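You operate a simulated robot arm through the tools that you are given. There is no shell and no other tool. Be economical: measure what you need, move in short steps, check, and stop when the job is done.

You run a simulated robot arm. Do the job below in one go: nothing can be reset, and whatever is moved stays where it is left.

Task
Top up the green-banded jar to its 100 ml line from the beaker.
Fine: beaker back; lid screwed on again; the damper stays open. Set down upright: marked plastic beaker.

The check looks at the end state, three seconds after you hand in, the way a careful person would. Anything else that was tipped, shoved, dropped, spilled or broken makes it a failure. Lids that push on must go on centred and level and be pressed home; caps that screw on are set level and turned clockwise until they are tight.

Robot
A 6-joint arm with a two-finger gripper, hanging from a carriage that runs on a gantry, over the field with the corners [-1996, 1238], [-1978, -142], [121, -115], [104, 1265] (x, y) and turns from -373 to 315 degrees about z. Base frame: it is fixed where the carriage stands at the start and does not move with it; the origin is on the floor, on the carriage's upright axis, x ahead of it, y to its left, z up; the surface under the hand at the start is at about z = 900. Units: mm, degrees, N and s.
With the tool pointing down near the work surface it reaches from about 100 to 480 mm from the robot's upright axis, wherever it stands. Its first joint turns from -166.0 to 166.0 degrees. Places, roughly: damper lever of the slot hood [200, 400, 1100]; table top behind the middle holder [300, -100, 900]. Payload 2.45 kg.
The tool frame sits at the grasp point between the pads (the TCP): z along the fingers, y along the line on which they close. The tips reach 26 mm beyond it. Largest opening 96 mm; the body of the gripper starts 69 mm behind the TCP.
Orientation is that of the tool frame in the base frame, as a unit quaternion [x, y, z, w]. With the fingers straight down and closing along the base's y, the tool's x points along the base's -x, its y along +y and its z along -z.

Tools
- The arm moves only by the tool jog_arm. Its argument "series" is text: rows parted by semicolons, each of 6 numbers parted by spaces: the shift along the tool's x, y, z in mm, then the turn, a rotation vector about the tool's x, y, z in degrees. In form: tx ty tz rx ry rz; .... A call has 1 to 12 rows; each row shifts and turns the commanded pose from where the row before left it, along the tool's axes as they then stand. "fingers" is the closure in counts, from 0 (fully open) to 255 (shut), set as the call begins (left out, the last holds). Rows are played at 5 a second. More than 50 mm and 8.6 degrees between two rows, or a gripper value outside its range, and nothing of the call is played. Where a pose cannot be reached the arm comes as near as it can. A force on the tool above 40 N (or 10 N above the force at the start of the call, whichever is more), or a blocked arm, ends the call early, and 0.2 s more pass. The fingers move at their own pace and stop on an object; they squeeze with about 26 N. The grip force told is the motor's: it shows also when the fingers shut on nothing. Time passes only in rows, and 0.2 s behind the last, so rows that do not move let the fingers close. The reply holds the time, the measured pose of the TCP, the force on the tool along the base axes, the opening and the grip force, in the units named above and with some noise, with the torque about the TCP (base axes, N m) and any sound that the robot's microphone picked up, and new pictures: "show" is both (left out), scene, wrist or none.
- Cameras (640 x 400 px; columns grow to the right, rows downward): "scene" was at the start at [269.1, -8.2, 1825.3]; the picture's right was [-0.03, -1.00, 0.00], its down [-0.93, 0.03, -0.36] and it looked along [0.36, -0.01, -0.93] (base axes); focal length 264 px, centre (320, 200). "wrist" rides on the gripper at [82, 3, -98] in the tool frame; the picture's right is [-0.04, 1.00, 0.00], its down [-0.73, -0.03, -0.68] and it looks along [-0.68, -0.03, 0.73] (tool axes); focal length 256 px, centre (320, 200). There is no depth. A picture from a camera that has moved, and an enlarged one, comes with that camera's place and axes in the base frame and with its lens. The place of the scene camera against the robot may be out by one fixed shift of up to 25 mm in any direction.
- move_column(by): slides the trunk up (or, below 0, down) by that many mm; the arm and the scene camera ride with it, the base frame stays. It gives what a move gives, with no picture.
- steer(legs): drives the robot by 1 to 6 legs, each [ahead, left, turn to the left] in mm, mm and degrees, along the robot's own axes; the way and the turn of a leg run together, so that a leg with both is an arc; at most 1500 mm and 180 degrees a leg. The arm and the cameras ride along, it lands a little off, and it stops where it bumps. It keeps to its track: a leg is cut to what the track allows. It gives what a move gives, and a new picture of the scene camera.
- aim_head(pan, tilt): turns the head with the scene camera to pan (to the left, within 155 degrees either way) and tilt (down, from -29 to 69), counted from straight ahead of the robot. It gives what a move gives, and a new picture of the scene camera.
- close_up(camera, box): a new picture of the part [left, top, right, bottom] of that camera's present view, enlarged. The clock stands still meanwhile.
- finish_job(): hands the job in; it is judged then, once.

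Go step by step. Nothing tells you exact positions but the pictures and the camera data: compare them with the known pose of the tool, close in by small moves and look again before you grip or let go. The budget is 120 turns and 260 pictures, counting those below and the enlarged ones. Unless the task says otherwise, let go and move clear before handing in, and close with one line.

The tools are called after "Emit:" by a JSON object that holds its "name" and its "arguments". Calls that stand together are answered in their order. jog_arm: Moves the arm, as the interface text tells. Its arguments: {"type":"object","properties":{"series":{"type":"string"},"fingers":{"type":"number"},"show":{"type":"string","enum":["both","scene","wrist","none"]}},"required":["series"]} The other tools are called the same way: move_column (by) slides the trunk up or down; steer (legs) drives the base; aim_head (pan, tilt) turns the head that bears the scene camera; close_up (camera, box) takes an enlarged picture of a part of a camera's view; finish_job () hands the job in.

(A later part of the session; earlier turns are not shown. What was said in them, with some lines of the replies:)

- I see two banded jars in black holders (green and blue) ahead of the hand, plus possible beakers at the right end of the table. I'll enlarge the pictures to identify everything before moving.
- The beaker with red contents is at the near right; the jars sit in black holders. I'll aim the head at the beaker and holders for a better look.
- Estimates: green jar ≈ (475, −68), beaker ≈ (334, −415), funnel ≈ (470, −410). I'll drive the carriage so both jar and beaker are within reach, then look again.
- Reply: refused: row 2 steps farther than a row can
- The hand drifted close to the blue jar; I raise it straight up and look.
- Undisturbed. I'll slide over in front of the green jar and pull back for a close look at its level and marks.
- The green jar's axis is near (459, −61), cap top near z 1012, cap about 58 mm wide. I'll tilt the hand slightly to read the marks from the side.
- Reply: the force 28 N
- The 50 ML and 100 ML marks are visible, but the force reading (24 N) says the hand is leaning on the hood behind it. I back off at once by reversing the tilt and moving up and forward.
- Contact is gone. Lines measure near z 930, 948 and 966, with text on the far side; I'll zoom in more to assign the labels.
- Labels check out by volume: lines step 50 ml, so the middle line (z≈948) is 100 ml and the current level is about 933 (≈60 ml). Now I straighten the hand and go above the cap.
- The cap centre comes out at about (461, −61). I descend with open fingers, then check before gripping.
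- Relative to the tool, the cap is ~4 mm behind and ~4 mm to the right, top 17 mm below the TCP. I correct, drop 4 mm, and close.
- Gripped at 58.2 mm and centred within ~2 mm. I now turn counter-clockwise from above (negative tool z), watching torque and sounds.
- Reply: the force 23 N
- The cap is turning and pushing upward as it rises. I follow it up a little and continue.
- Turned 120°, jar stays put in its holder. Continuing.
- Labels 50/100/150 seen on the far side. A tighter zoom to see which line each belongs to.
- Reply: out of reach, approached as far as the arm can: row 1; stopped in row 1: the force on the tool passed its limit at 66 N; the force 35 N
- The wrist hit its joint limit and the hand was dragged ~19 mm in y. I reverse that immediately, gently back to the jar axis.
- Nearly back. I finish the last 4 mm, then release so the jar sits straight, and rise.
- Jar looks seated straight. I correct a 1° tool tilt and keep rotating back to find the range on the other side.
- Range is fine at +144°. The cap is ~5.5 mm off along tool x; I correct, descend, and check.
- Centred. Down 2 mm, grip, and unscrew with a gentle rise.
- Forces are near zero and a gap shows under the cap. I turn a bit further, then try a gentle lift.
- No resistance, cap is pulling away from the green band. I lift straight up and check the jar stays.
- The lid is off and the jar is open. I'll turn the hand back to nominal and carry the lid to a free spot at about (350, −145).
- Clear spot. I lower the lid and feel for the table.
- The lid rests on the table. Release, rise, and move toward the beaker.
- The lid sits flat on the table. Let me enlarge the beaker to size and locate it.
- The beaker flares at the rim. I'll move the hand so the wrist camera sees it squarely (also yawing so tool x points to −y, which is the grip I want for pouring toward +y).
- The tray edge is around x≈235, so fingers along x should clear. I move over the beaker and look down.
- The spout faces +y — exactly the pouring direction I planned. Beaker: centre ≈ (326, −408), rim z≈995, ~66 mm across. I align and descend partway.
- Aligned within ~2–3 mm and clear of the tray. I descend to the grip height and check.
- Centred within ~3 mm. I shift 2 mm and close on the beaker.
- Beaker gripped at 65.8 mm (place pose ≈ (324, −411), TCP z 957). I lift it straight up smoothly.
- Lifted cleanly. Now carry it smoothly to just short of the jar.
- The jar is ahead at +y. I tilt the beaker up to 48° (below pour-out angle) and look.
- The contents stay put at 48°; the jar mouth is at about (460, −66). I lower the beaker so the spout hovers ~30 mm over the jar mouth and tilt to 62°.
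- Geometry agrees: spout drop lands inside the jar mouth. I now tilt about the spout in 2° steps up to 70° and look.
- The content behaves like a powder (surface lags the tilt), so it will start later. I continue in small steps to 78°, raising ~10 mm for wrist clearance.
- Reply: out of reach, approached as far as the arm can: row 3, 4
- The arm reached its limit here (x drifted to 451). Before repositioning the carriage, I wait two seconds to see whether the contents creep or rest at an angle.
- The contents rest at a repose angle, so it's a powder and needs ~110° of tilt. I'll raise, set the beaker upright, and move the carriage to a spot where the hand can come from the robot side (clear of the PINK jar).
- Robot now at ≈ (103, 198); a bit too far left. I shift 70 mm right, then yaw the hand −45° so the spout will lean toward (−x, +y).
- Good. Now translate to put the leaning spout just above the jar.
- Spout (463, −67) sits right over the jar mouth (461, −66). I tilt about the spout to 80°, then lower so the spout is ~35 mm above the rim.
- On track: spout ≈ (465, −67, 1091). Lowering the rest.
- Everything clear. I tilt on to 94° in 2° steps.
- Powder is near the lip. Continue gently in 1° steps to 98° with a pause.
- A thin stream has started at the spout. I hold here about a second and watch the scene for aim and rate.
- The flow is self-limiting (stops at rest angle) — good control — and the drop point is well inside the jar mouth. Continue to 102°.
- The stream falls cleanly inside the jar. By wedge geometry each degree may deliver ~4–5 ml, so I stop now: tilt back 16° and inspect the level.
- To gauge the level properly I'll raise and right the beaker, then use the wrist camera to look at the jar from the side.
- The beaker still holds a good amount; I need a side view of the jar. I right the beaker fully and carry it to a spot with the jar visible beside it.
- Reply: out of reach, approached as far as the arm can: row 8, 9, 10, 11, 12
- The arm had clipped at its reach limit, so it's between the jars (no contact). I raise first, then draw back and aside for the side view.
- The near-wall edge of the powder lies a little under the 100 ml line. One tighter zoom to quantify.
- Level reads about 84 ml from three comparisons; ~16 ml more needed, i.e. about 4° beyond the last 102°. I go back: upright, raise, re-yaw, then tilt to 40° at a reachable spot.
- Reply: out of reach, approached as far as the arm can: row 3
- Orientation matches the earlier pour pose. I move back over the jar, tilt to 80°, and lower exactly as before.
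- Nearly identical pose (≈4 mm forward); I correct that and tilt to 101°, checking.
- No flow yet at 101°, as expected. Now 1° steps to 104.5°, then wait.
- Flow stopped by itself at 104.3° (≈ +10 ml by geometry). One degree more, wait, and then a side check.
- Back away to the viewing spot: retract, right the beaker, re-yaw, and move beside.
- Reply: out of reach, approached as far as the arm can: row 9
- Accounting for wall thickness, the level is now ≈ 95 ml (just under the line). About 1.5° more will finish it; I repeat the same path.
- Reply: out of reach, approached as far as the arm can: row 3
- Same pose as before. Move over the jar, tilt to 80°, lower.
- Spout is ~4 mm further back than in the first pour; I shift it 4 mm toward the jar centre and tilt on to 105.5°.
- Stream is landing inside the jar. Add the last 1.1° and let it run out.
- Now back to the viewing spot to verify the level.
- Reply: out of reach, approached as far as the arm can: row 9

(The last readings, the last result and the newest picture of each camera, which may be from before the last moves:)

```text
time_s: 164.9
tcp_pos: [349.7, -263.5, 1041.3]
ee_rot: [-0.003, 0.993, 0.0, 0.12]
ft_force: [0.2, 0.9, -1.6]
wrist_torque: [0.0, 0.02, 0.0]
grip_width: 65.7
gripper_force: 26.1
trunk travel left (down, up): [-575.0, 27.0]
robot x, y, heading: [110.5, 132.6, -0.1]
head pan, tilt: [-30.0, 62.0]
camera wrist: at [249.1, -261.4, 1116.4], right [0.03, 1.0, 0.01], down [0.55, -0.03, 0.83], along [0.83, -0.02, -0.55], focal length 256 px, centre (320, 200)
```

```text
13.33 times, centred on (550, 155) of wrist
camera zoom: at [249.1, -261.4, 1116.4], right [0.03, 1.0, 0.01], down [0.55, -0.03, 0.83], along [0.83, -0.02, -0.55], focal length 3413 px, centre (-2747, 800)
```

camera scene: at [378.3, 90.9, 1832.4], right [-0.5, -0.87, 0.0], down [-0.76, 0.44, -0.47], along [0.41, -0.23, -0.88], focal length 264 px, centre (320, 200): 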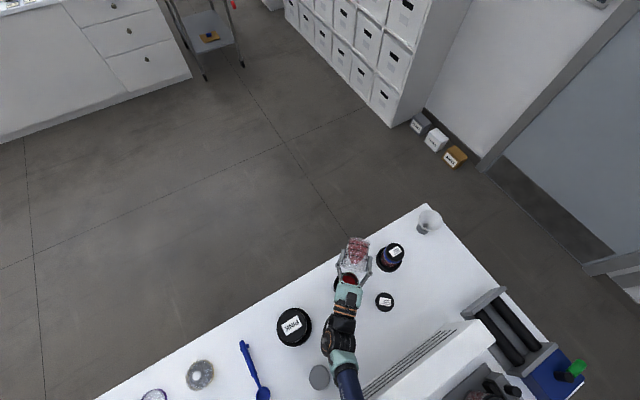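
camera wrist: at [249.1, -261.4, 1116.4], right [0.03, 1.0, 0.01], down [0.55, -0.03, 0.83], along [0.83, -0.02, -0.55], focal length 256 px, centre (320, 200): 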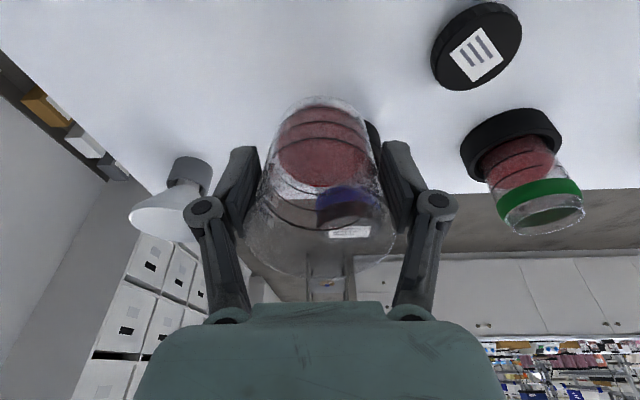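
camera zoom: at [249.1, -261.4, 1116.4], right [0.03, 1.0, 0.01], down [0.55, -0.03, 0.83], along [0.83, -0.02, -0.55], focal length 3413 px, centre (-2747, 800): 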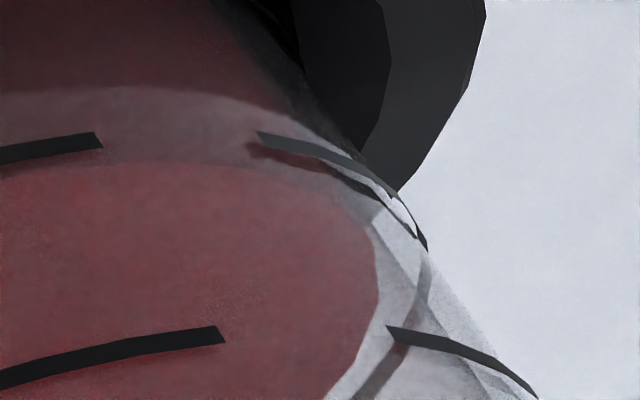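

Near and far edges both put the powder within ~0.5 mm of the 100 ml line — done pouring. Now back toward the beaker's place: right it, raise, and drive the carriage back.

Emit:
{"name": "jog_arm", "arguments": {"series": "0 0 0 0 7 0; 0 0 0 0 7 0; 0 0 -25 0 0 0; 0 0 -25 0 0 0; 0 0 -25 0 0 0; -7 37 0 0 0 0; -7 37 0 0 0 0; -7 37 0 0 0 0; -7 37 0 0 0 0; 0 0 0 0 0 0", "show": "none"}}

Emit:
{"name": "steer", "arguments": {"legs": [[-50, -225, 0]]}}

Emit:
{"name": "jog_arm", "arguments": {"series": "0 0 0 0 0 -8; 0 0 0 0 0 -8; 0 0 0 0 0 -8; 0 0 0 0 0 -8; 0 0 0 0 0 -8; 0 0 0 0 0 -8; 0 0 0 0 0 -8; 0 0 0 0 0 -8; 0 0 0 0 0 -8; 0 0 0 0 0 -8; 0 0 0 0 0 -8; 0 0 0 0 0 -2"}}

```text
time_s: 167.1
tcp_pos: [377.6, -111.6, 1116.1]
ee_rot: [-0.002, 1.0, -0.001, -0.003]
ft_force: [-0.6, 0.6, -0.1]
wrist_torque: [0.01, 0.02, -0.02]
grip_width: 65.8
gripper_force: 26.5
trunk travel left (down, up): [-575.0, 27.0]
robot x, y, heading: [112.0, 129.3, 0.3]
head pan, tilt: [-30.0, 62.0]
```

```text
time_s: 168.9
tcp_pos: [326.1, -338.5, 1115.8]
ee_rot: [-0.001, 1.0, -0.001, -0.002]
ft_force: [-0.2, -0.5, -0.1]
wrist_torque: [-0.01, 0.02, -0.01]
grip_width: 65.8
gripper_force: 26.0
trunk travel left (down, up): [-575.0, 27.0]
robot x, y, heading: [56.6, -95.2, -0.5]
head pan, tilt: [-30.0, 62.0]
camera scene: at [327.5, -134.4, 1832.4], right [-0.5, -0.86, 0.0], down [-0.76, 0.44, -0.47], along [0.41, -0.24, -0.88], focal length 264 px, centre (320, 200)
```

scene: 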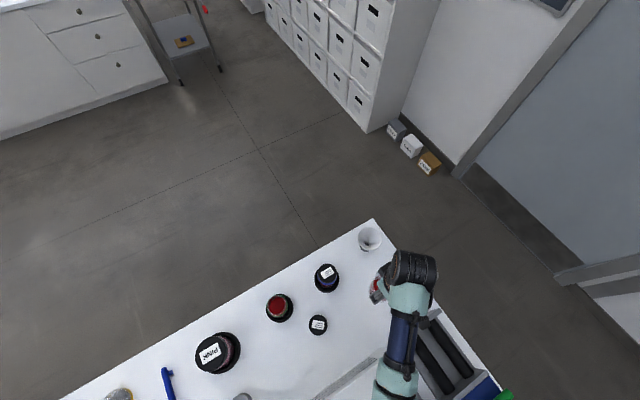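

```text
time_s: 171.5
tcp_pos: [325.3, -337.6, 1116.0]
ee_rot: [0.708, -0.706, -0.001, 0.002]
ft_force: [-0.1, 0.1, -0.6]
wrist_torque: [-0.03, -0.01, 0.03]
grip_width: 65.3
gripper_force: 26.1
trunk travel left (down, up): [-575.0, 27.0]
robot x, y, heading: [57.3, -96.2, -0.2]
head pan, tilt: [-30.0, 62.0]
camera scene: at [327.5, -134.4, 1832.4], right [-0.5, -0.86, 0.0], down [-0.76, 0.44, -0.47], along [0.41, -0.24, -0.88], focal length 264 px, centre (320, 200)
camera wrist: at [323.8, -419.4, 1214.5], right [-1.0, 0.04, 0.0], down [0.03, 0.73, 0.68], along [0.02, 0.68, -0.74], focal length 256 px, centre (320, 200)
```

scene: 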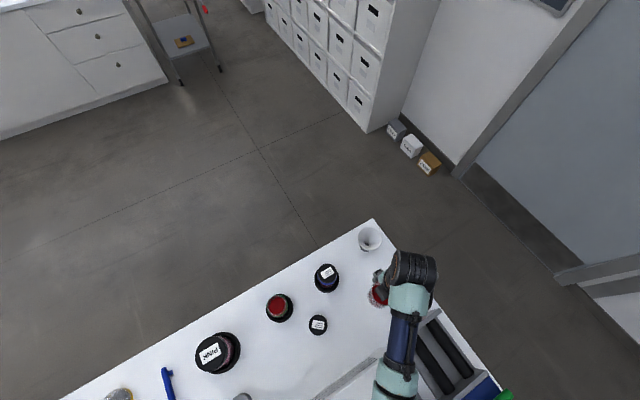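
wrist: 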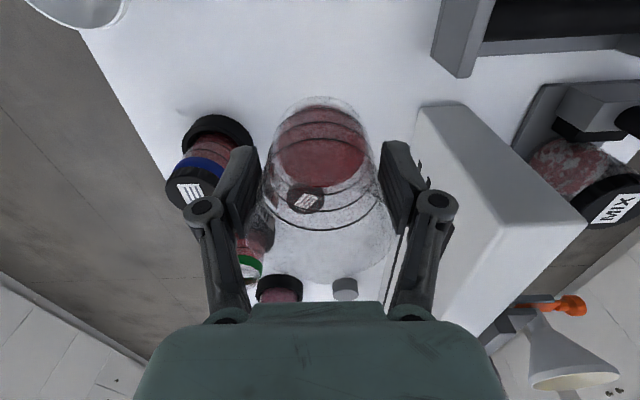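

Move over the beaker's original spot and lower, slow at the end.

Emit:
{"name": "jog_arm", "arguments": {"series": "37 0 0 0 0 0; 37 1 0 0 0 0; 0 0 30 0 0 0; 0 0 40 0 0 0; 0 0 40 0 0 0; 0 0 25 0 0 0; 0 0 14 0 0 0; 0 0 5 0 0 0; 0 0 0 0 0 0", "show": "wrist"}}

Emit:
{"name": "jog_arm", "arguments": {"series": "0 0 1 0 0 0; 0 0 1 0 0 0; 0 0 1 0 0 0; 0 0 0 0 0 0", "show": "none"}}

```text
time_s: 173.5
tcp_pos: [325.4, -414.6, 962.4]
ee_rot: [-0.707, 0.707, 0.0, -0.003]
ft_force: [-1.9, 0.4, 16.0]
wrist_torque: [0.14, 0.06, -0.04]
grip_width: 65.6
gripper_force: 25.9
trunk travel left (down, up): [-575.0, 27.0]
robot x, y, heading: [58.0, -93.2, -0.4]
head pan, tilt: [-30.0, 62.0]
camera wrist: at [324.0, -495.3, 1060.4], right [-1.0, 0.04, 0.0], down [0.03, 0.74, 0.68], along [0.02, 0.68, -0.74], focal length 256 px, centre (320, 200)
```

wrist: 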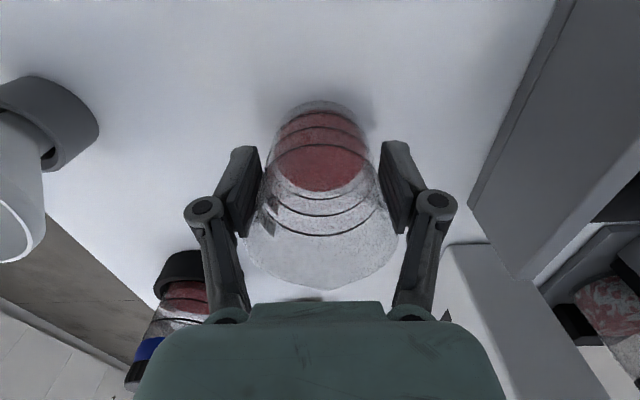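

```text
time_s: 174.5
tcp_pos: [326.0, -412.3, 959.4]
ee_rot: [0.708, -0.706, -0.001, 0.002]
ft_force: [-0.8, -3.7, 15.2]
wrist_torque: [0.12, 0.02, -0.03]
grip_width: 65.0
gripper_force: 26.2
trunk travel left (down, up): [-575.0, 27.0]
robot x, y, heading: [58.8, -97.0, -0.2]
head pan, tilt: [-30.0, 62.0]
```

The beaker stands on the table. Release, then rise straight up.

Emit:
{"name": "jog_arm", "arguments": {"series": "0 0 0 0 0 0; 0 0 0 0 0 0; 0 0 0 0 0 0; 0 0 -20 0 0 0; 0 0 -40 0 0 0; 0 0 -45 0 0 0; 0 0 -20 0 0 0; 0 0 0 0 0 0", "fingers": 0, "show": "wrist"}}

```text
time_s: 176.3
tcp_pos: [324.9, -413.9, 1082.5]
ee_rot: [0.708, -0.706, -0.001, 0.002]
ft_force: [-0.6, -0.3, -0.5]
wrist_torque: [-0.02, -0.03, 0.02]
grip_width: 95.8
gripper_force: 0.2
trunk travel left (down, up): [-575.0, 27.0]
robot x, y, heading: [58.0, -91.5, 0.0]
head pan, tilt: [-30.0, 62.0]
camera wrist: at [322.9, -496.4, 1182.1], right [-1.0, 0.04, 0.0], down [0.03, 0.73, 0.68], along [0.02, 0.68, -0.74], focal length 256 px, centre (320, 200)
```

wrist: 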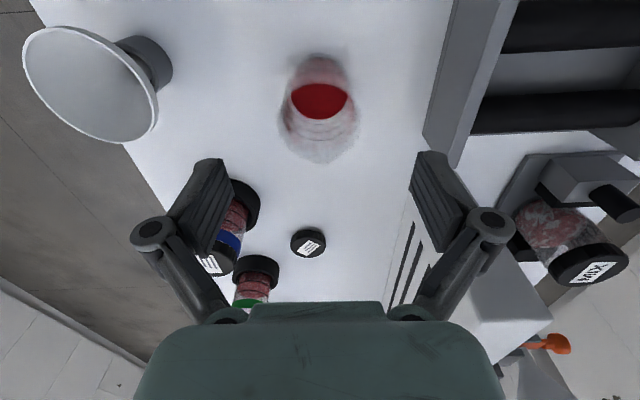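

Beaker back in place, upright, nothing spilled. Now over to the lid.

Emit:
{"name": "jog_arm", "arguments": {"series": "-45 -4.2 0 0 0 0; -45 -4.2 0 0 0 0; -45 -4.2 0 0 0 0; -45 -4.2 0 0 0 0; -45 -4.2 0 0 0 0; -45 -4 0 0 0 0; 0 0 35 0 0 0; 0 0 35 0 0 0; 0 0 30 0 0 0; 0 0 0 0 0 0", "show": "wrist"}}

Emit:
{"name": "close_up", "arguments": {"camera": "scene", "box": [200, 210, 440, 360]}}

```text
time_s: 178.5
tcp_pos: [350.7, -140.0, 987.5]
ee_rot: [0.707, -0.707, -0.001, 0.002]
ft_force: [0.3, -0.6, -0.1]
wrist_torque: [0.0, 0.0, 0.0]
grip_width: 96.0
gripper_force: 0.1
trunk travel left (down, up): [-575.0, 27.0]
robot x, y, heading: [55.7, -98.3, -0.2]
head pan, tilt: [-30.0, 62.0]
camera wrist: at [348.1, -221.8, 1085.5], right [-1.0, 0.04, 0.0], down [0.03, 0.73, 0.68], along [0.02, 0.68, -0.74], focal length 256 px, centre (320, 200)
```

wrist: 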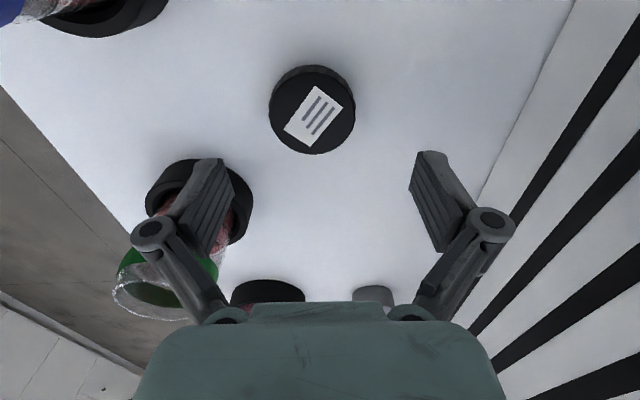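

```text
2.67 times, centred on (320, 285) of scene
camera zoom: at [327.5, -134.4, 1832.4], right [-0.5, -0.86, 0.0], down [-0.76, 0.44, -0.47], along [0.41, -0.24, -0.88], focal length 704 px, centre (320, -27)
```

zoom: 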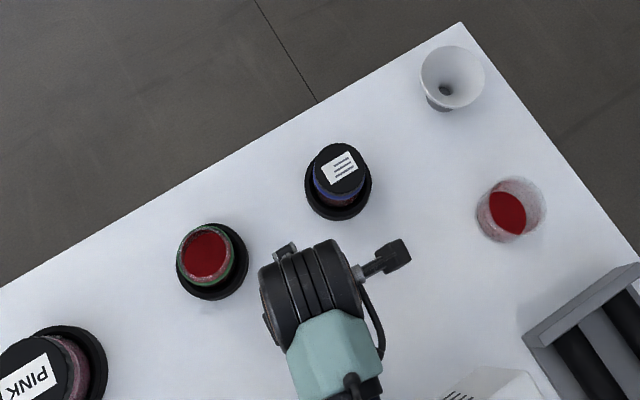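

Lid located ~6 mm off in both tool axes; I correct, descend partway and verify.

Emit:
{"name": "jog_arm", "arguments": {"series": "6 -5.5 0 0 0 0; 0 0 25 0 0 0; 0 0 18 0 0 0; 0 0 0 0 0 0", "show": "wrist"}}

```text
time_s: 179.5
tcp_pos: [354.0, -147.9, 942.6]
ee_rot: [0.708, -0.706, -0.002, 0.003]
ft_force: [-0.5, 0.7, -0.2]
wrist_torque: [0.02, -0.01, -0.03]
grip_width: 95.7
gripper_force: 0.1
trunk travel left (down, up): [-575.0, 27.0]
robot x, y, heading: [57.5, -96.0, -0.3]
head pan, tilt: [-30.0, 62.0]
camera wrist: at [352.6, -230.1, 1040.6], right [-1.0, 0.04, 0.0], down [0.03, 0.73, 0.68], along [0.02, 0.68, -0.74], focal length 256 px, centre (320, 200)
```

wrist: 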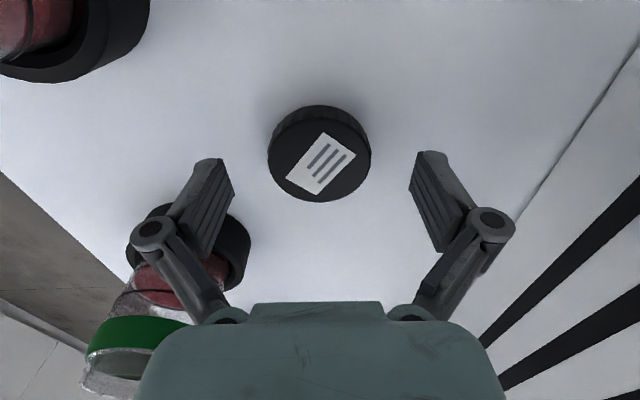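

Centred. Down 11 mm and grip.

Emit:
{"name": "jog_arm", "arguments": {"series": "1 -1 6 0 0 0; 0 0 5 0 0 0; 0 0 0 0 0 0", "show": "none"}}

Emit:
{"name": "jog_arm", "arguments": {"series": "0 0 0 0 0 0; 0 0 0 0 0 0; 0 0 0 0 0 0; 0 0 0 0 0 0; 0 0 0 0 0 0", "fingers": 255, "show": "wrist"}}

```text
time_s: 180.3
tcp_pos: [354.9, -149.2, 930.9]
ee_rot: [0.708, -0.707, -0.002, 0.003]
ft_force: [-0.9, 0.2, -0.7]
wrist_torque: [0.02, -0.03, -0.04]
grip_width: 95.8
gripper_force: 0.0
trunk travel left (down, up): [-575.0, 27.0]
robot x, y, heading: [59.7, -96.4, -0.3]
head pan, tilt: [-30.0, 62.0]
```

```text
time_s: 181.5
tcp_pos: [355.3, -149.9, 931.4]
ee_rot: [0.708, -0.706, 0.0, 0.003]
ft_force: [-0.5, -0.5, 3.5]
wrist_torque: [0.0, 0.09, 0.03]
grip_width: 57.7
gripper_force: 26.4
trunk travel left (down, up): [-575.0, 27.0]
robot x, y, heading: [52.9, -91.3, -0.1]
head pan, tilt: [-30.0, 62.0]
camera wrist: at [353.4, -231.8, 1029.4], right [-1.0, 0.04, 0.0], down [0.03, 0.73, 0.68], along [0.02, 0.68, -0.74], focal length 256 px, centre (320, 200)
```

wrist: 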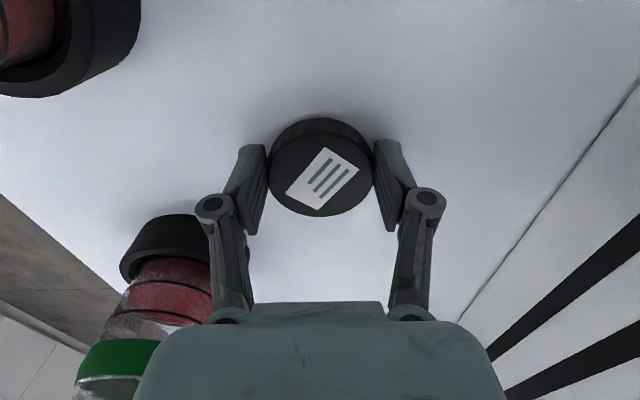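

Lid gripped squarely. Lift, carry over the jar, and wind the wrist to about −160° for a long clockwise turn.

Emit:
{"name": "jog_arm", "arguments": {"series": "0 0 -30 0 0 0; 0 0 -45 0 0 0; 0 0 -45 0 0 0; 0 0 -40 0 0 0; -30 -35 0 0 0 0; -29 -35 0 0 0 0; -29 -34 0 0 0 0; 0 0 0 0 0 -8; 0 0 0 0 0 -8; 0 0 0 0 0 -8; 0 0 0 0 0 -8; 0 0 0 0 0 -8", "show": "none"}}

Emit:
{"name": "jog_arm", "arguments": {"series": "0 0 0 0 0 -8; 0 0 0 0 0 -8; 0 0 0 0 0 -8; 0 0 0 0 0 -6; 0 0 20 0 0 0; 0 0 15 0 0 0; 0 0 0 0 0 0"}}

Emit:
{"name": "close_up", "arguments": {"camera": "wrist", "box": [240, 20, 420, 230]}}

```text
time_s: 184.1
tcp_pos: [460.5, -60.6, 1088.5]
ee_rot: [0.907, -0.421, -0.002, 0.003]
ft_force: [0.8, 0.3, 0.0]
wrist_torque: [0.02, 0.0, 0.01]
grip_width: 58.3
gripper_force: 26.4
trunk travel left (down, up): [-575.0, 27.0]
robot x, y, heading: [58.5, -94.4, -0.2]
head pan, tilt: [-30.0, 62.0]
```

```text
time_s: 185.7
tcp_pos: [460.4, -60.7, 1054.2]
ee_rot: [0.985, -0.173, -0.002, 0.001]
ft_force: [0.2, -0.6, -0.3]
wrist_torque: [0.0, 0.03, 0.02]
grip_width: 57.9
gripper_force: 25.9
trunk travel left (down, up): [-575.0, 27.0]
robot x, y, heading: [58.0, -91.6, -0.1]
head pan, tilt: [-30.0, 62.0]
camera scene: at [327.5, -134.4, 1832.4], right [-0.5, -0.86, 0.0], down [-0.76, 0.44, -0.47], along [0.41, -0.24, -0.88], focal length 264 px, centre (320, 200)
camera wrist: at [537.5, -91.3, 1151.7], right [-0.38, -0.93, 0.0], down [-0.68, 0.28, 0.68], along [-0.63, 0.26, -0.73], focal length 256 px, centre (320, 200)
```

scene: 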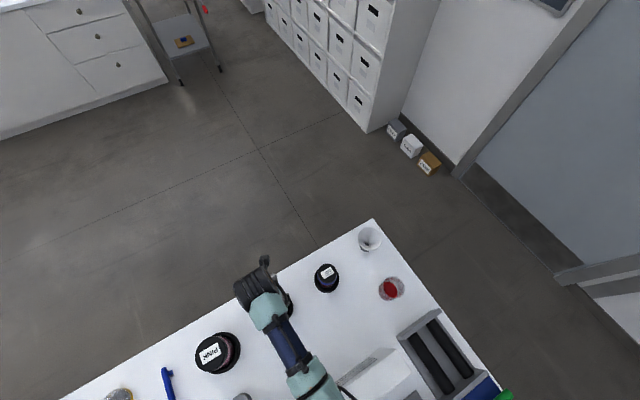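
wrist: 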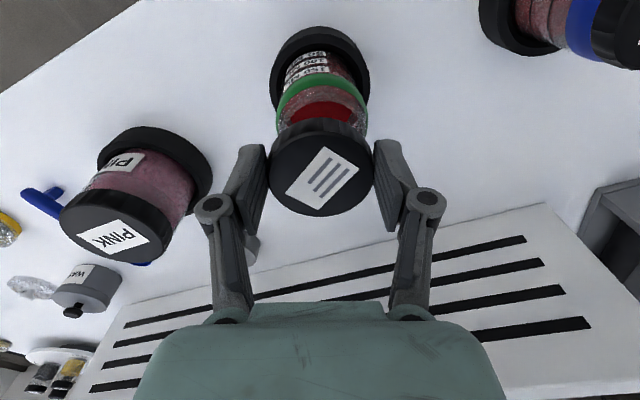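

```text
1.90 times, centred on (330, 125) of wrist
camera zoom: at [537.5, -91.3, 1151.7], right [-0.38, -0.93, 0.0], down [-0.68, 0.28, 0.68], along [-0.63, 0.26, -0.73], focal length 488 px, centre (301, 343)
```

zoom: 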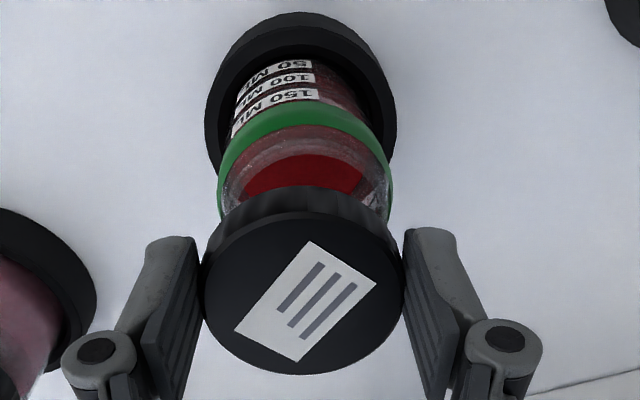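

Alignment looks good; I nudge 2 mm in −x by the averaged axis and lower until the lid touches the thread.

Emit:
{"name": "jog_arm", "arguments": {"series": "-1.9 0.7 0 0 0 0; 0 0 12 0 0 0; 0 0 8 0 0 0; 0 0 2 0 0 0; 0 0 2 0 0 0; 0 0 0 0 0 0", "show": "wrist"}}

Emit:
{"name": "close_up", "arguments": {"camera": "wrist", "box": [240, 20, 420, 230]}}

```text
time_s: 187.1
tcp_pos: [457.4, -62.0, 1031.0]
ee_rot: [0.985, -0.172, -0.002, 0.001]
ft_force: [0.5, -0.3, -0.7]
wrist_torque: [0.0, 0.0, -0.01]
grip_width: 58.2
gripper_force: 25.9
trunk travel left (down, up): [-575.0, 27.0]
robot x, y, heading: [59.6, -95.5, -0.3]
head pan, tilt: [-30.0, 62.0]
camera wrist: at [534.2, -92.1, 1128.3], right [-0.38, -0.93, 0.0], down [-0.68, 0.28, 0.68], along [-0.63, 0.26, -0.73], focal length 256 px, centre (320, 200)
```

wrist: 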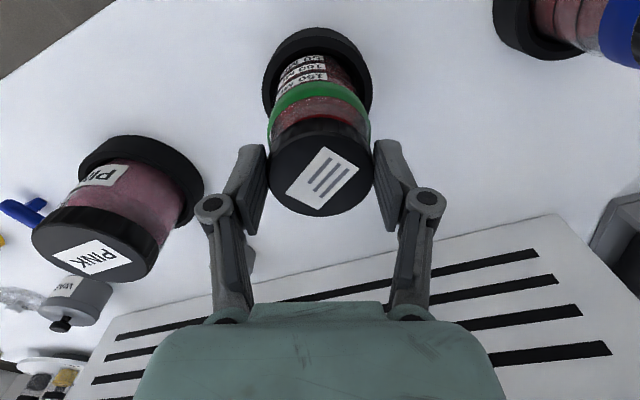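

```text
1.90 times, centred on (330, 125) of wrist
camera zoom: at [534.2, -92.1, 1128.3], right [-0.38, -0.93, 0.0], down [-0.68, 0.28, 0.68], along [-0.63, 0.26, -0.73], focal length 488 px, centre (301, 343)
```

zoom: 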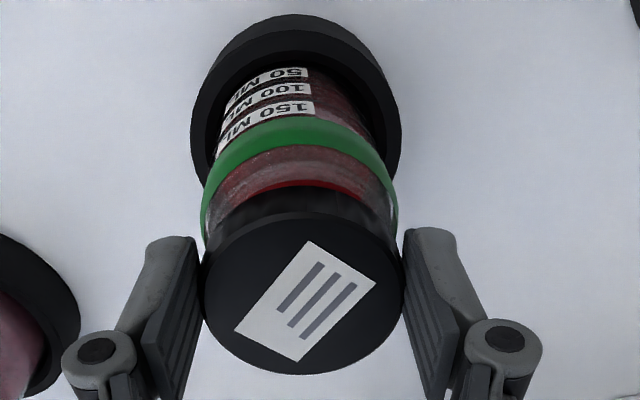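

Comparing with the earlier screwed-on views, the lid should shift ~2.5 mm along tool x. I adjust and lower to contact.

Emit:
{"name": "jog_arm", "arguments": {"series": "2.5 0 0 0 0 0; 0 0 1.5 0 0 0; 0 0 1 0 0 0; 0 0 1 0 0 0; 0 0 0 0 0 0", "show": "wrist"}}

```text
time_s: 188.3
tcp_pos: [461.5, -62.1, 1027.6]
ee_rot: [0.985, -0.173, 0.0, 0.001]
ft_force: [-1.3, 3.1, 9.2]
wrist_torque: [0.18, 0.25, -0.06]
grip_width: 58.1
gripper_force: 26.2
trunk travel left (down, up): [-575.0, 27.0]
robot x, y, heading: [59.9, -95.3, -0.3]
head pan, tilt: [-30.0, 62.0]
camera wrist: at [537.8, -93.3, 1125.2], right [-0.38, -0.93, 0.0], down [-0.68, 0.28, 0.68], along [-0.63, 0.26, -0.73], focal length 256 px, centre (320, 200)
```

wrist: 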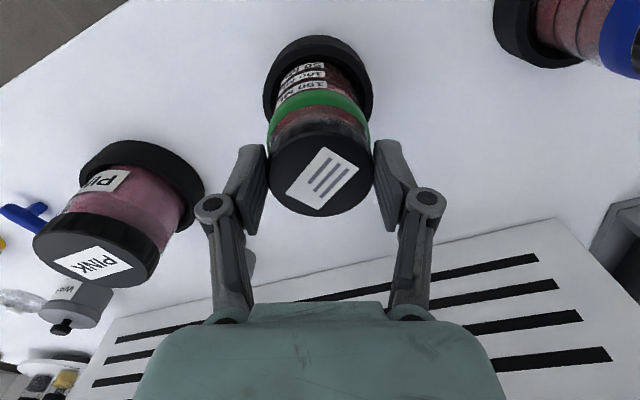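

Contact at TCP z≈1027.6, matching the thread start. I begin turning clockwise with a light downward feed.

Emit:
{"name": "jog_arm", "arguments": {"series": "-0.8 0 0 0 0 4; 0 0 0.1 0 0 8; 0 0 0.1 0 0 8; 0 0 0.1 0 0 8; 0 0 0.1 0 0 8; 0 0 0.1 0 0 8; 0 0 0 0 0 0", "show": "none"}}

Emit:
{"name": "jog_arm", "arguments": {"series": "0 0 0.1 0 0 8; 0 0 0.1 0 0 8; 0 0 0.1 0 0 8; 0 0 0.1 0 0 8; 0 0 0.1 0 0 8; 0 0 0.1 0 0 8; 0 0 0.1 0 0 8; 0 0 0 0 0 0", "show": "wrist"}}

```text
time_s: 189.9
tcp_pos: [459.9, -62.9, 1026.2]
ee_rot: [0.848, -0.531, -0.001, 0.003]
ft_force: [1.2, -0.5, 0.2]
wrist_torque: [0.0, -0.01, -0.02]
grip_width: 57.9
gripper_force: 25.7
trunk travel left (down, up): [-575.0, 27.0]
robot x, y, heading: [60.1, -92.4, -0.2]
head pan, tilt: [-30.0, 62.0]
```

```text
time_s: 191.7
tcp_pos: [458.6, -63.1, 1024.5]
ee_rot: [-0.499, 0.867, 0.001, -0.002]
ft_force: [-2.7, 1.0, 0.5]
wrist_torque: [0.1, 0.22, -0.02]
grip_width: 57.6
gripper_force: 25.8
trunk travel left (down, up): [-575.0, 27.0]
robot x, y, heading: [59.0, -97.8, -0.2]
head pan, tilt: [-30.0, 62.0]
camera wrist: at [417.4, -131.1, 1123.4], right [-0.84, 0.54, 0.0], down [0.4, 0.62, 0.68], along [0.36, 0.57, -0.74], focal length 256 px, centre (320, 200)
```

wrist: 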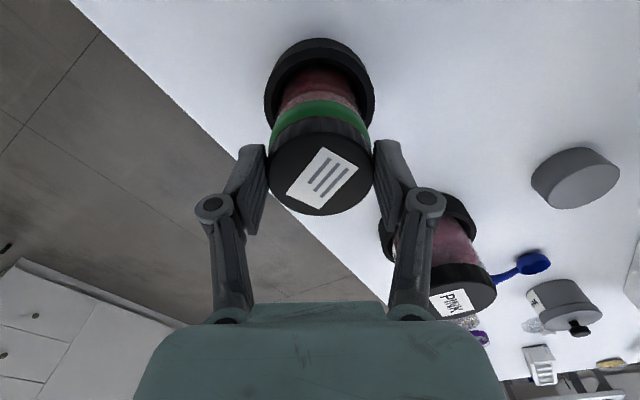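

It is threading down (z 1024.5, gap to the band closing). Continue.

Emit:
{"name": "jog_arm", "arguments": {"series": "0 0 0.1 0 0 8; 0 0 0.1 0 0 8; 0 0 0.1 0 0 8; 0 0 0.1 0 0 8; 0 0 0.1 0 0 8; 0 0 0.1 0 0 8; 0 0 0.1 0 0 8; 0 0 0 0 0 0", "show": "none"}}

Emit:
{"name": "jog_arm", "arguments": {"series": "0 0 0.1 0 0 8; 0 0 0.1 0 0 8; 0 0 0.1 0 0 8; 0 0 0.1 0 0 8; 0 0 0.1 0 0 8; 0 0 0.1 0 0 8; 0 0 0 0 0 0", "show": "wrist"}}

```text
time_s: 193.5
tcp_pos: [459.7, -60.9, 1025.2]
ee_rot: [-0.035, 0.999, 0.0, -0.003]
ft_force: [-2.4, 4.2, 1.6]
wrist_torque: [0.34, 0.11, 0.0]
grip_width: 57.8
gripper_force: 26.0
trunk travel left (down, up): [-575.0, 27.0]
robot x, y, heading: [61.2, -95.0, -0.1]
head pan, tilt: [-30.0, 62.0]
```

```text
time_s: 195.1
tcp_pos: [459.7, -60.4, 1024.5]
ee_rot: [0.375, 0.927, -0.002, -0.003]
ft_force: [-0.6, 11.6, 1.5]
wrist_torque: [0.99, -0.01, 0.01]
grip_width: 57.7
gripper_force: 25.7
trunk travel left (down, up): [-575.0, 27.0]
robot x, y, heading: [61.5, -94.1, -0.2]
head pan, tilt: [-30.0, 62.0]
camera wrist: at [404.4, -1.4, 1122.7], right [0.72, 0.69, 0.0], down [0.51, -0.53, 0.68], along [0.47, -0.49, -0.74], focal length 256 px, centre (320, 200)
```

wrist: 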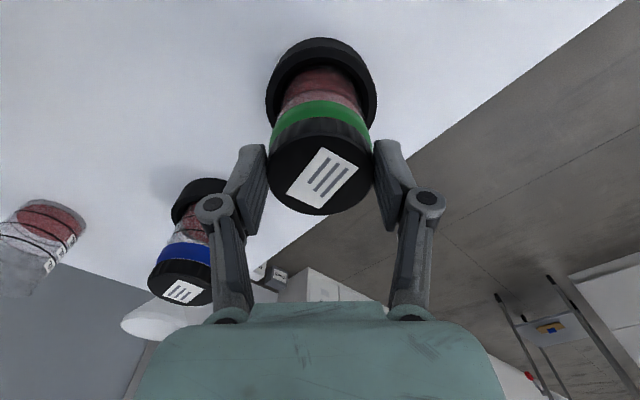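

Torque is growing mostly as side load from a small off-centre grip; I ease 1.5 mm in +y and keep turning.

Emit:
{"name": "jog_arm", "arguments": {"series": "1 1.1 0 0 0 0; 0 0 0.1 0 0 8; 0 0 0.1 0 0 8; 0 0 0.1 0 0 8; 0 0 0.1 0 0 8; 0 0 0 0 0 0", "show": "none"}}

Emit:
{"name": "jog_arm", "arguments": {"series": "0 0 0.1 0 0 8; 0 0 0.1 0 0 8; 0 0 0.1 0 0 8; 0 0 0.1 0 0 8; 0 0 0 0 0 0", "show": "wrist"}}

Emit:
{"name": "close_up", "arguments": {"camera": "wrist", "box": [250, 20, 390, 220]}}

```text
time_s: 196.5
tcp_pos: [460.1, -60.3, 1023.4]
ee_rot: [0.616, 0.788, -0.001, 0.0]
ft_force: [4.4, 5.8, 1.3]
wrist_torque: [0.43, -0.45, 0.0]
grip_width: 57.7
gripper_force: 26.3
trunk travel left (down, up): [-575.0, 27.0]
robot x, y, heading: [62.2, -91.8, -0.4]
head pan, tilt: [-30.0, 62.0]
```

```text
time_s: 197.7
tcp_pos: [460.5, -60.0, 1024.7]
ee_rot: [0.809, 0.588, -0.001, 0.0]
ft_force: [6.7, 3.9, 0.7]
wrist_torque: [0.32, -0.6, 0.19]
grip_width: 57.5
gripper_force: 25.4
trunk travel left (down, up): [-575.0, 27.0]
robot x, y, heading: [62.0, -94.7, -0.2]
head pan, tilt: [-30.0, 62.0]
camera wrist: at [490.5, 15.9, 1121.4], right [0.94, -0.35, 0.0], down [-0.25, -0.69, 0.68], along [-0.24, -0.64, -0.73], focal length 256 px, centre (320, 200)
```

wrist: 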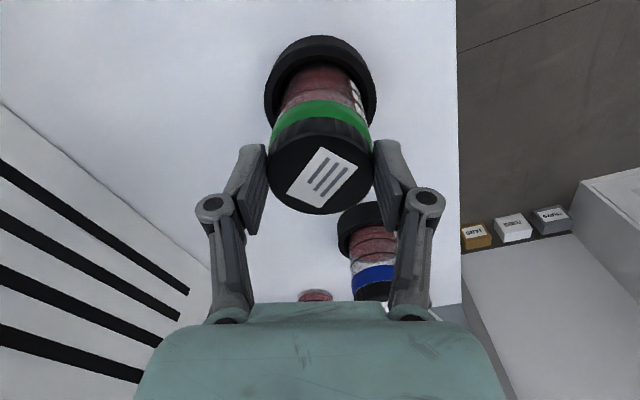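

```text
2.00 times, centred on (320, 120) of wrist
camera zoom: at [490.5, 15.9, 1121.4], right [0.94, -0.35, 0.0], down [-0.25, -0.69, 0.68], along [-0.24, -0.64, -0.73], focal length 512 px, centre (320, 360)
```

zoom: 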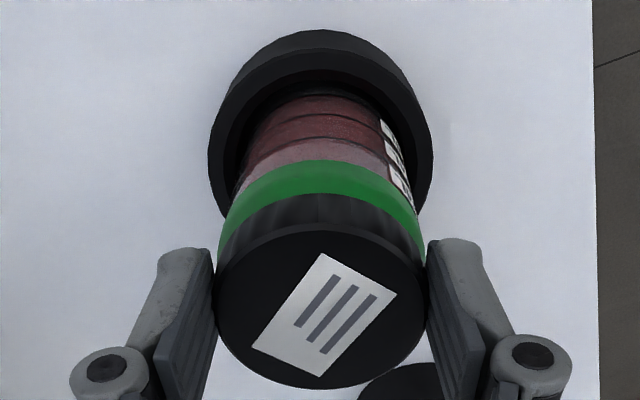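

The lid is flush with the band and a twisting torque (0.19 N·m) appears. A bit more to confirm tightness.

Emit:
{"name": "jog_arm", "arguments": {"series": "0 0 0 0 0 6; 0 0 0 0 0 6; 0 0 0 0 0 0", "show": "none"}}

Emit:
{"name": "jog_arm", "arguments": {"series": "0 0 0 0 0 6; 0 0 0 0 0 6; 0 0 0 0 0 0", "show": "wrist"}}

```text
time_s: 198.5
tcp_pos: [460.2, -60.8, 1022.4]
ee_rot: [0.866, 0.5, -0.001, 0.0]
ft_force: [6.3, 0.3, 4.7]
wrist_torque: [-0.2, -0.54, 0.29]
grip_width: 57.4
gripper_force: 25.9
trunk travel left (down, up): [-575.0, 27.0]
robot x, y, heading: [58.2, -96.7, -0.1]
head pan, tilt: [-30.0, 62.0]
```

```text
time_s: 199.3
tcp_pos: [459.8, -60.2, 1023.4]
ee_rot: [0.913, 0.407, -0.003, 0.0]
ft_force: [5.9, 1.1, 0.3]
wrist_torque: [0.05, -0.43, 0.19]
grip_width: 57.5
gripper_force: 25.9
trunk travel left (down, up): [-575.0, 27.0]
robot x, y, heading: [60.1, -96.3, -0.1]
head pan, tilt: [-30.0, 62.0]
camera wrist: at [518.7, -2.1, 1121.1], right [0.72, -0.7, 0.0], down [-0.51, -0.52, 0.68], along [-0.48, -0.49, -0.73], focal length 256 px, centre (320, 200)
```

wrist: 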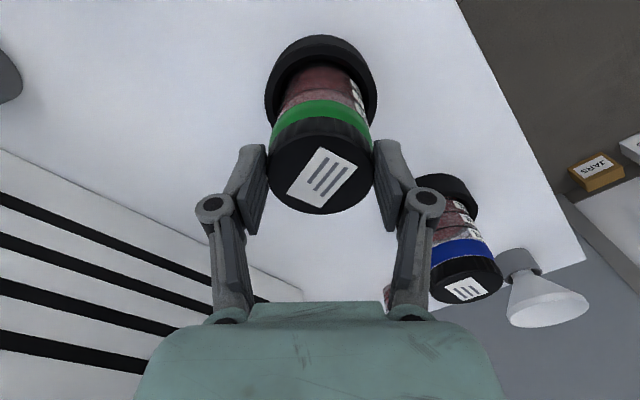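

Emit:
{"name": "close_up", "arguments": {"camera": "wrist", "box": [250, 20, 390, 220]}}

```text
2.00 times, centred on (320, 120) of wrist
camera zoom: at [518.7, -2.1, 1121.1], right [0.72, -0.7, 0.0], down [-0.51, -0.52, 0.68], along [-0.48, -0.49, -0.73], focal length 512 px, centre (320, 360)
```

zoom: 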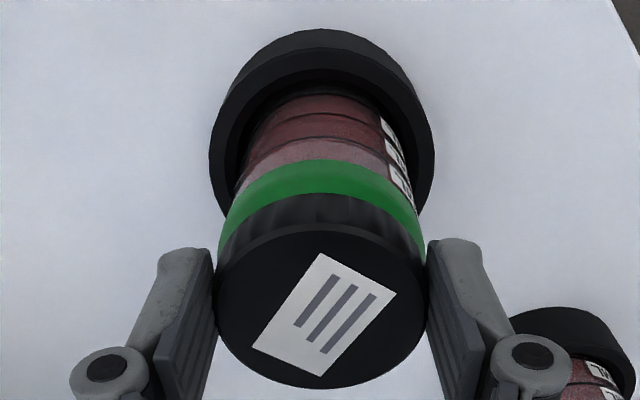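

The jar itself is now turning with the lid in its holder (sustained ~0.2–0.3 N·m), so the lid is down and snug. I press down a little to hold the jar and give a final short turn.

Emit:
{"name": "jog_arm", "arguments": {"series": "0 0 1 0 0 0; 0 0 0.8 0 0 0; 0 0 0 0 0 5; 0 0 0 0 0 5; 0 0 0 0 0 0", "show": "wrist"}}

Emit:
{"name": "close_up", "arguments": {"camera": "wrist", "box": [250, 20, 390, 220]}}

```text
time_s: 200.5
tcp_pos: [460.5, -59.5, 1023.3]
ee_rot: [0.945, 0.326, -0.002, 0.0]
ft_force: [6.0, -1.0, 9.6]
wrist_torque: [-0.3, -0.32, 0.3]
grip_width: 57.6
gripper_force: 26.0
trunk travel left (down, up): [-575.0, 27.0]
robot x, y, heading: [56.4, -93.0, -0.4]
head pan, tilt: [-30.0, 62.0]
camera wrist: at [528.5, -13.3, 1120.2], right [0.58, -0.81, 0.0], down [-0.59, -0.43, 0.68], along [-0.55, -0.4, -0.73], focal length 256 px, centre (320, 200)
```

wrist: 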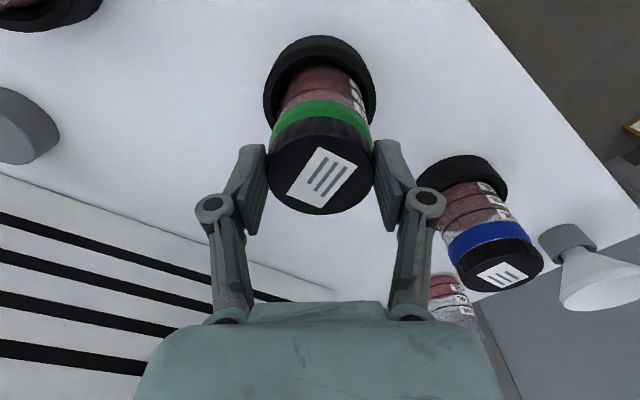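

```text
2.00 times, centred on (320, 120) of wrist
camera zoom: at [528.5, -13.3, 1120.2], right [0.58, -0.81, 0.0], down [-0.59, -0.43, 0.68], along [-0.55, -0.4, -0.73], focal length 512 px, centre (320, 360)
```

zoom: 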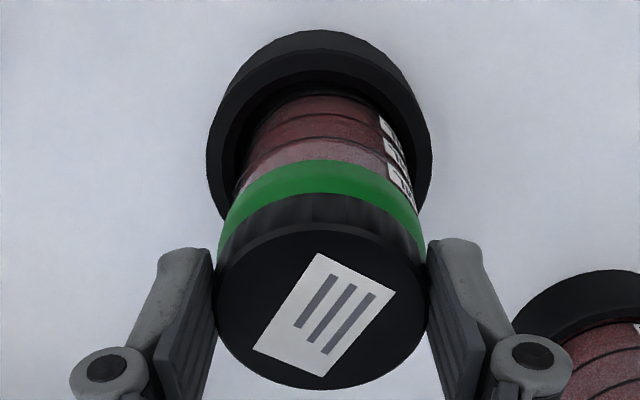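

The lid and jar turn as one at 0.3 N·m — the lid is tight. I relieve the push, release and rise clear.

Emit:
{"name": "jog_arm", "arguments": {"series": "0 0 -1.5 0 0 0; 0 0 0 0 0 0", "show": "none"}}

Emit:
{"name": "jog_arm", "arguments": {"series": "0 0 0 0 0 0; 0 0 0 0 0 0; 0 0 0 0 0 0; 0 0 -30 0 0 0; 0 0 -40 0 0 0; 0 0 -40 0 0 0; 0 0 0 0 0 0", "fingers": 0}}

Emit:
{"name": "close_up", "arguments": {"camera": "wrist", "box": [250, 20, 400, 180]}}

```text
time_s: 201.1
tcp_pos: [460.0, -61.1, 1022.8]
ee_rot: [0.945, 0.326, -0.002, 0.0]
ft_force: [3.9, 0.7, 1.6]
wrist_torque: [0.03, -0.28, 0.1]
grip_width: 57.7
gripper_force: 25.7
trunk travel left (down, up): [-575.0, 27.0]
robot x, y, heading: [58.0, -94.4, -0.0]
head pan, tilt: [-30.0, 62.0]
```

```text
time_s: 202.7
tcp_pos: [460.7, -60.1, 1132.3]
ee_rot: [0.945, 0.326, -0.003, 0.0]
ft_force: [0.1, -0.2, -0.7]
wrist_torque: [0.01, 0.0, 0.01]
grip_width: 96.0
gripper_force: 0.1
trunk travel left (down, up): [-575.0, 27.0]
robot x, y, heading: [55.9, -94.6, 0.0]
head pan, tilt: [-30.0, 62.0]
camera scene: at [327.5, -134.4, 1832.4], right [-0.5, -0.86, 0.0], down [-0.76, 0.44, -0.47], along [0.41, -0.24, -0.88], focal length 264 px, centre (320, 200)
camera wrist: at [527.4, -12.4, 1228.7], right [0.58, -0.81, 0.0], down [-0.59, -0.43, 0.68], along [-0.55, -0.4, -0.73], focal length 256 px, centre (320, 200)
```

scene: 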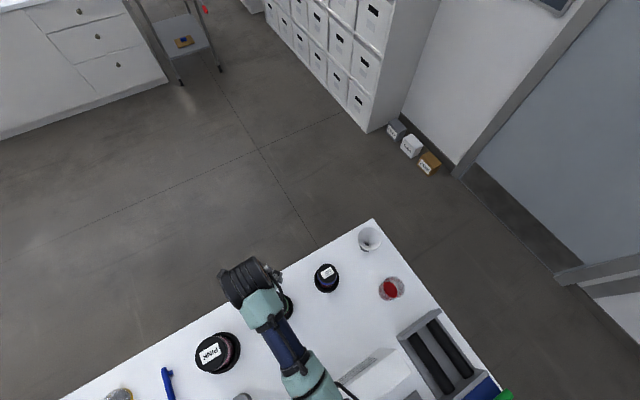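
wrist: 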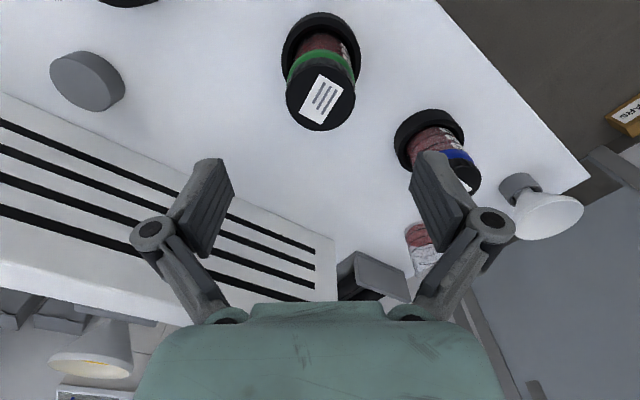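

```text
2.50 times, centred on (325, 100) of wrist
camera zoom: at [527.4, -12.4, 1228.7], right [0.58, -0.81, 0.0], down [-0.59, -0.43, 0.68], along [-0.55, -0.4, -0.73], focal length 640 px, centre (308, 450)
```

zoom: 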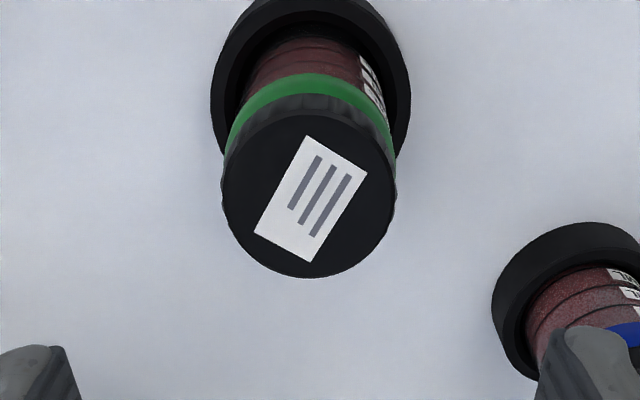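

Lid on level, everything standing. A last look at the damper lever and the rest of the table.

Emit:
{"name": "jog_arm", "arguments": {"series": "0 0 -30 0 0 0; 0 0 0 0 0 0", "show": "none"}}

Emit:
{"name": "aim_head", "arguments": {"pan": 50, "tilt": 50}}

Emit:
{"name": "close_up", "arguments": {"camera": "scene", "box": [100, 160, 420, 400]}}

```text
time_s: 203.3
tcp_pos: [461.2, -61.0, 1158.6]
ee_rot: [0.945, 0.326, 0.0, 0.0]
ft_force: [-0.2, 0.3, -1.1]
wrist_torque: [0.01, 0.0, 0.02]
grip_width: 95.9
gripper_force: 0.0
trunk travel left (down, up): [-575.0, 27.0]
robot x, y, heading: [54.2, -95.1, -0.2]
head pan, tilt: [-30.0, 62.0]
```

```text
time_s: 204.8
tcp_pos: [461.3, -61.4, 1158.3]
ee_rot: [0.945, 0.326, -0.001, 0.0]
ft_force: [-0.4, -1.0, 0.1]
wrist_torque: [0.01, 0.0, 0.01]
grip_width: 96.0
gripper_force: 0.0
trunk travel left (down, up): [-575.0, 27.0]
robot x, y, heading: [58.0, -93.3, 0.0]
head pan, tilt: [50.0, 50.0]
camera scene: at [321.6, -43.3, 1847.2], right [0.76, -0.65, 0.0], down [-0.49, -0.58, -0.64], along [0.41, 0.49, -0.77], focal length 264 px, centre (320, 200)
```

scene: 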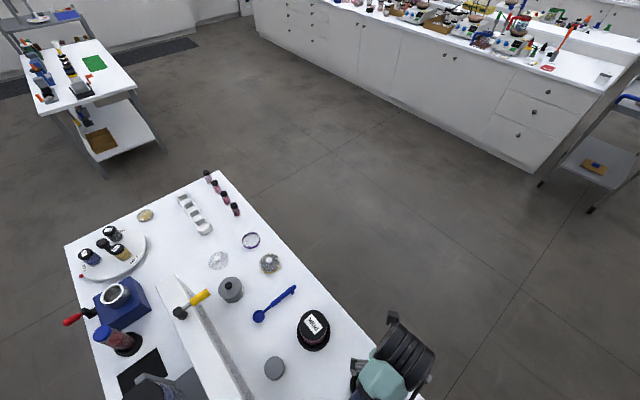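

```text
1.67 times, centred on (260, 280) of scene
camera zoom: at [321.6, -43.3, 1847.2], right [0.76, -0.65, 0.0], down [-0.49, -0.58, -0.64], along [0.41, 0.49, -0.77], focal length 440 px, centre (420, 67)
```

zoom: 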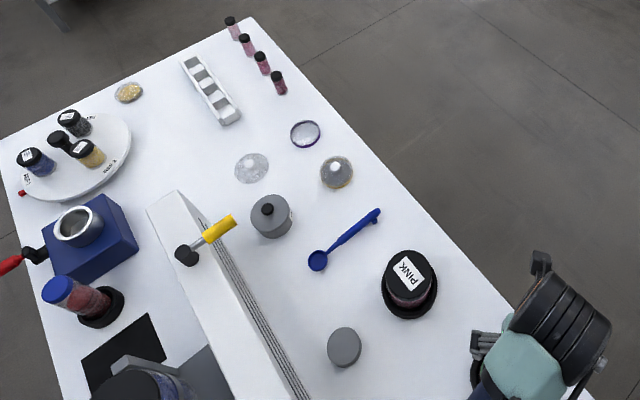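

The damper lever is as it was at the start. The other items stand where they were, and the beaker is upright in its place. The hand is clear, so I hand in.

Emit:
{"name": "finish_job", "arguments": {}}

```text
The job is handed in.
```

The green-banded jar is filled to its 100 ml line, as near as I could read it, and its lid is screwed on tight. The beaker stands upright back in its place and the damper was left open. The hand leaned on the slot hood once (about 24 N), and the jar turned about 35° in its holder as I tightened the lid.
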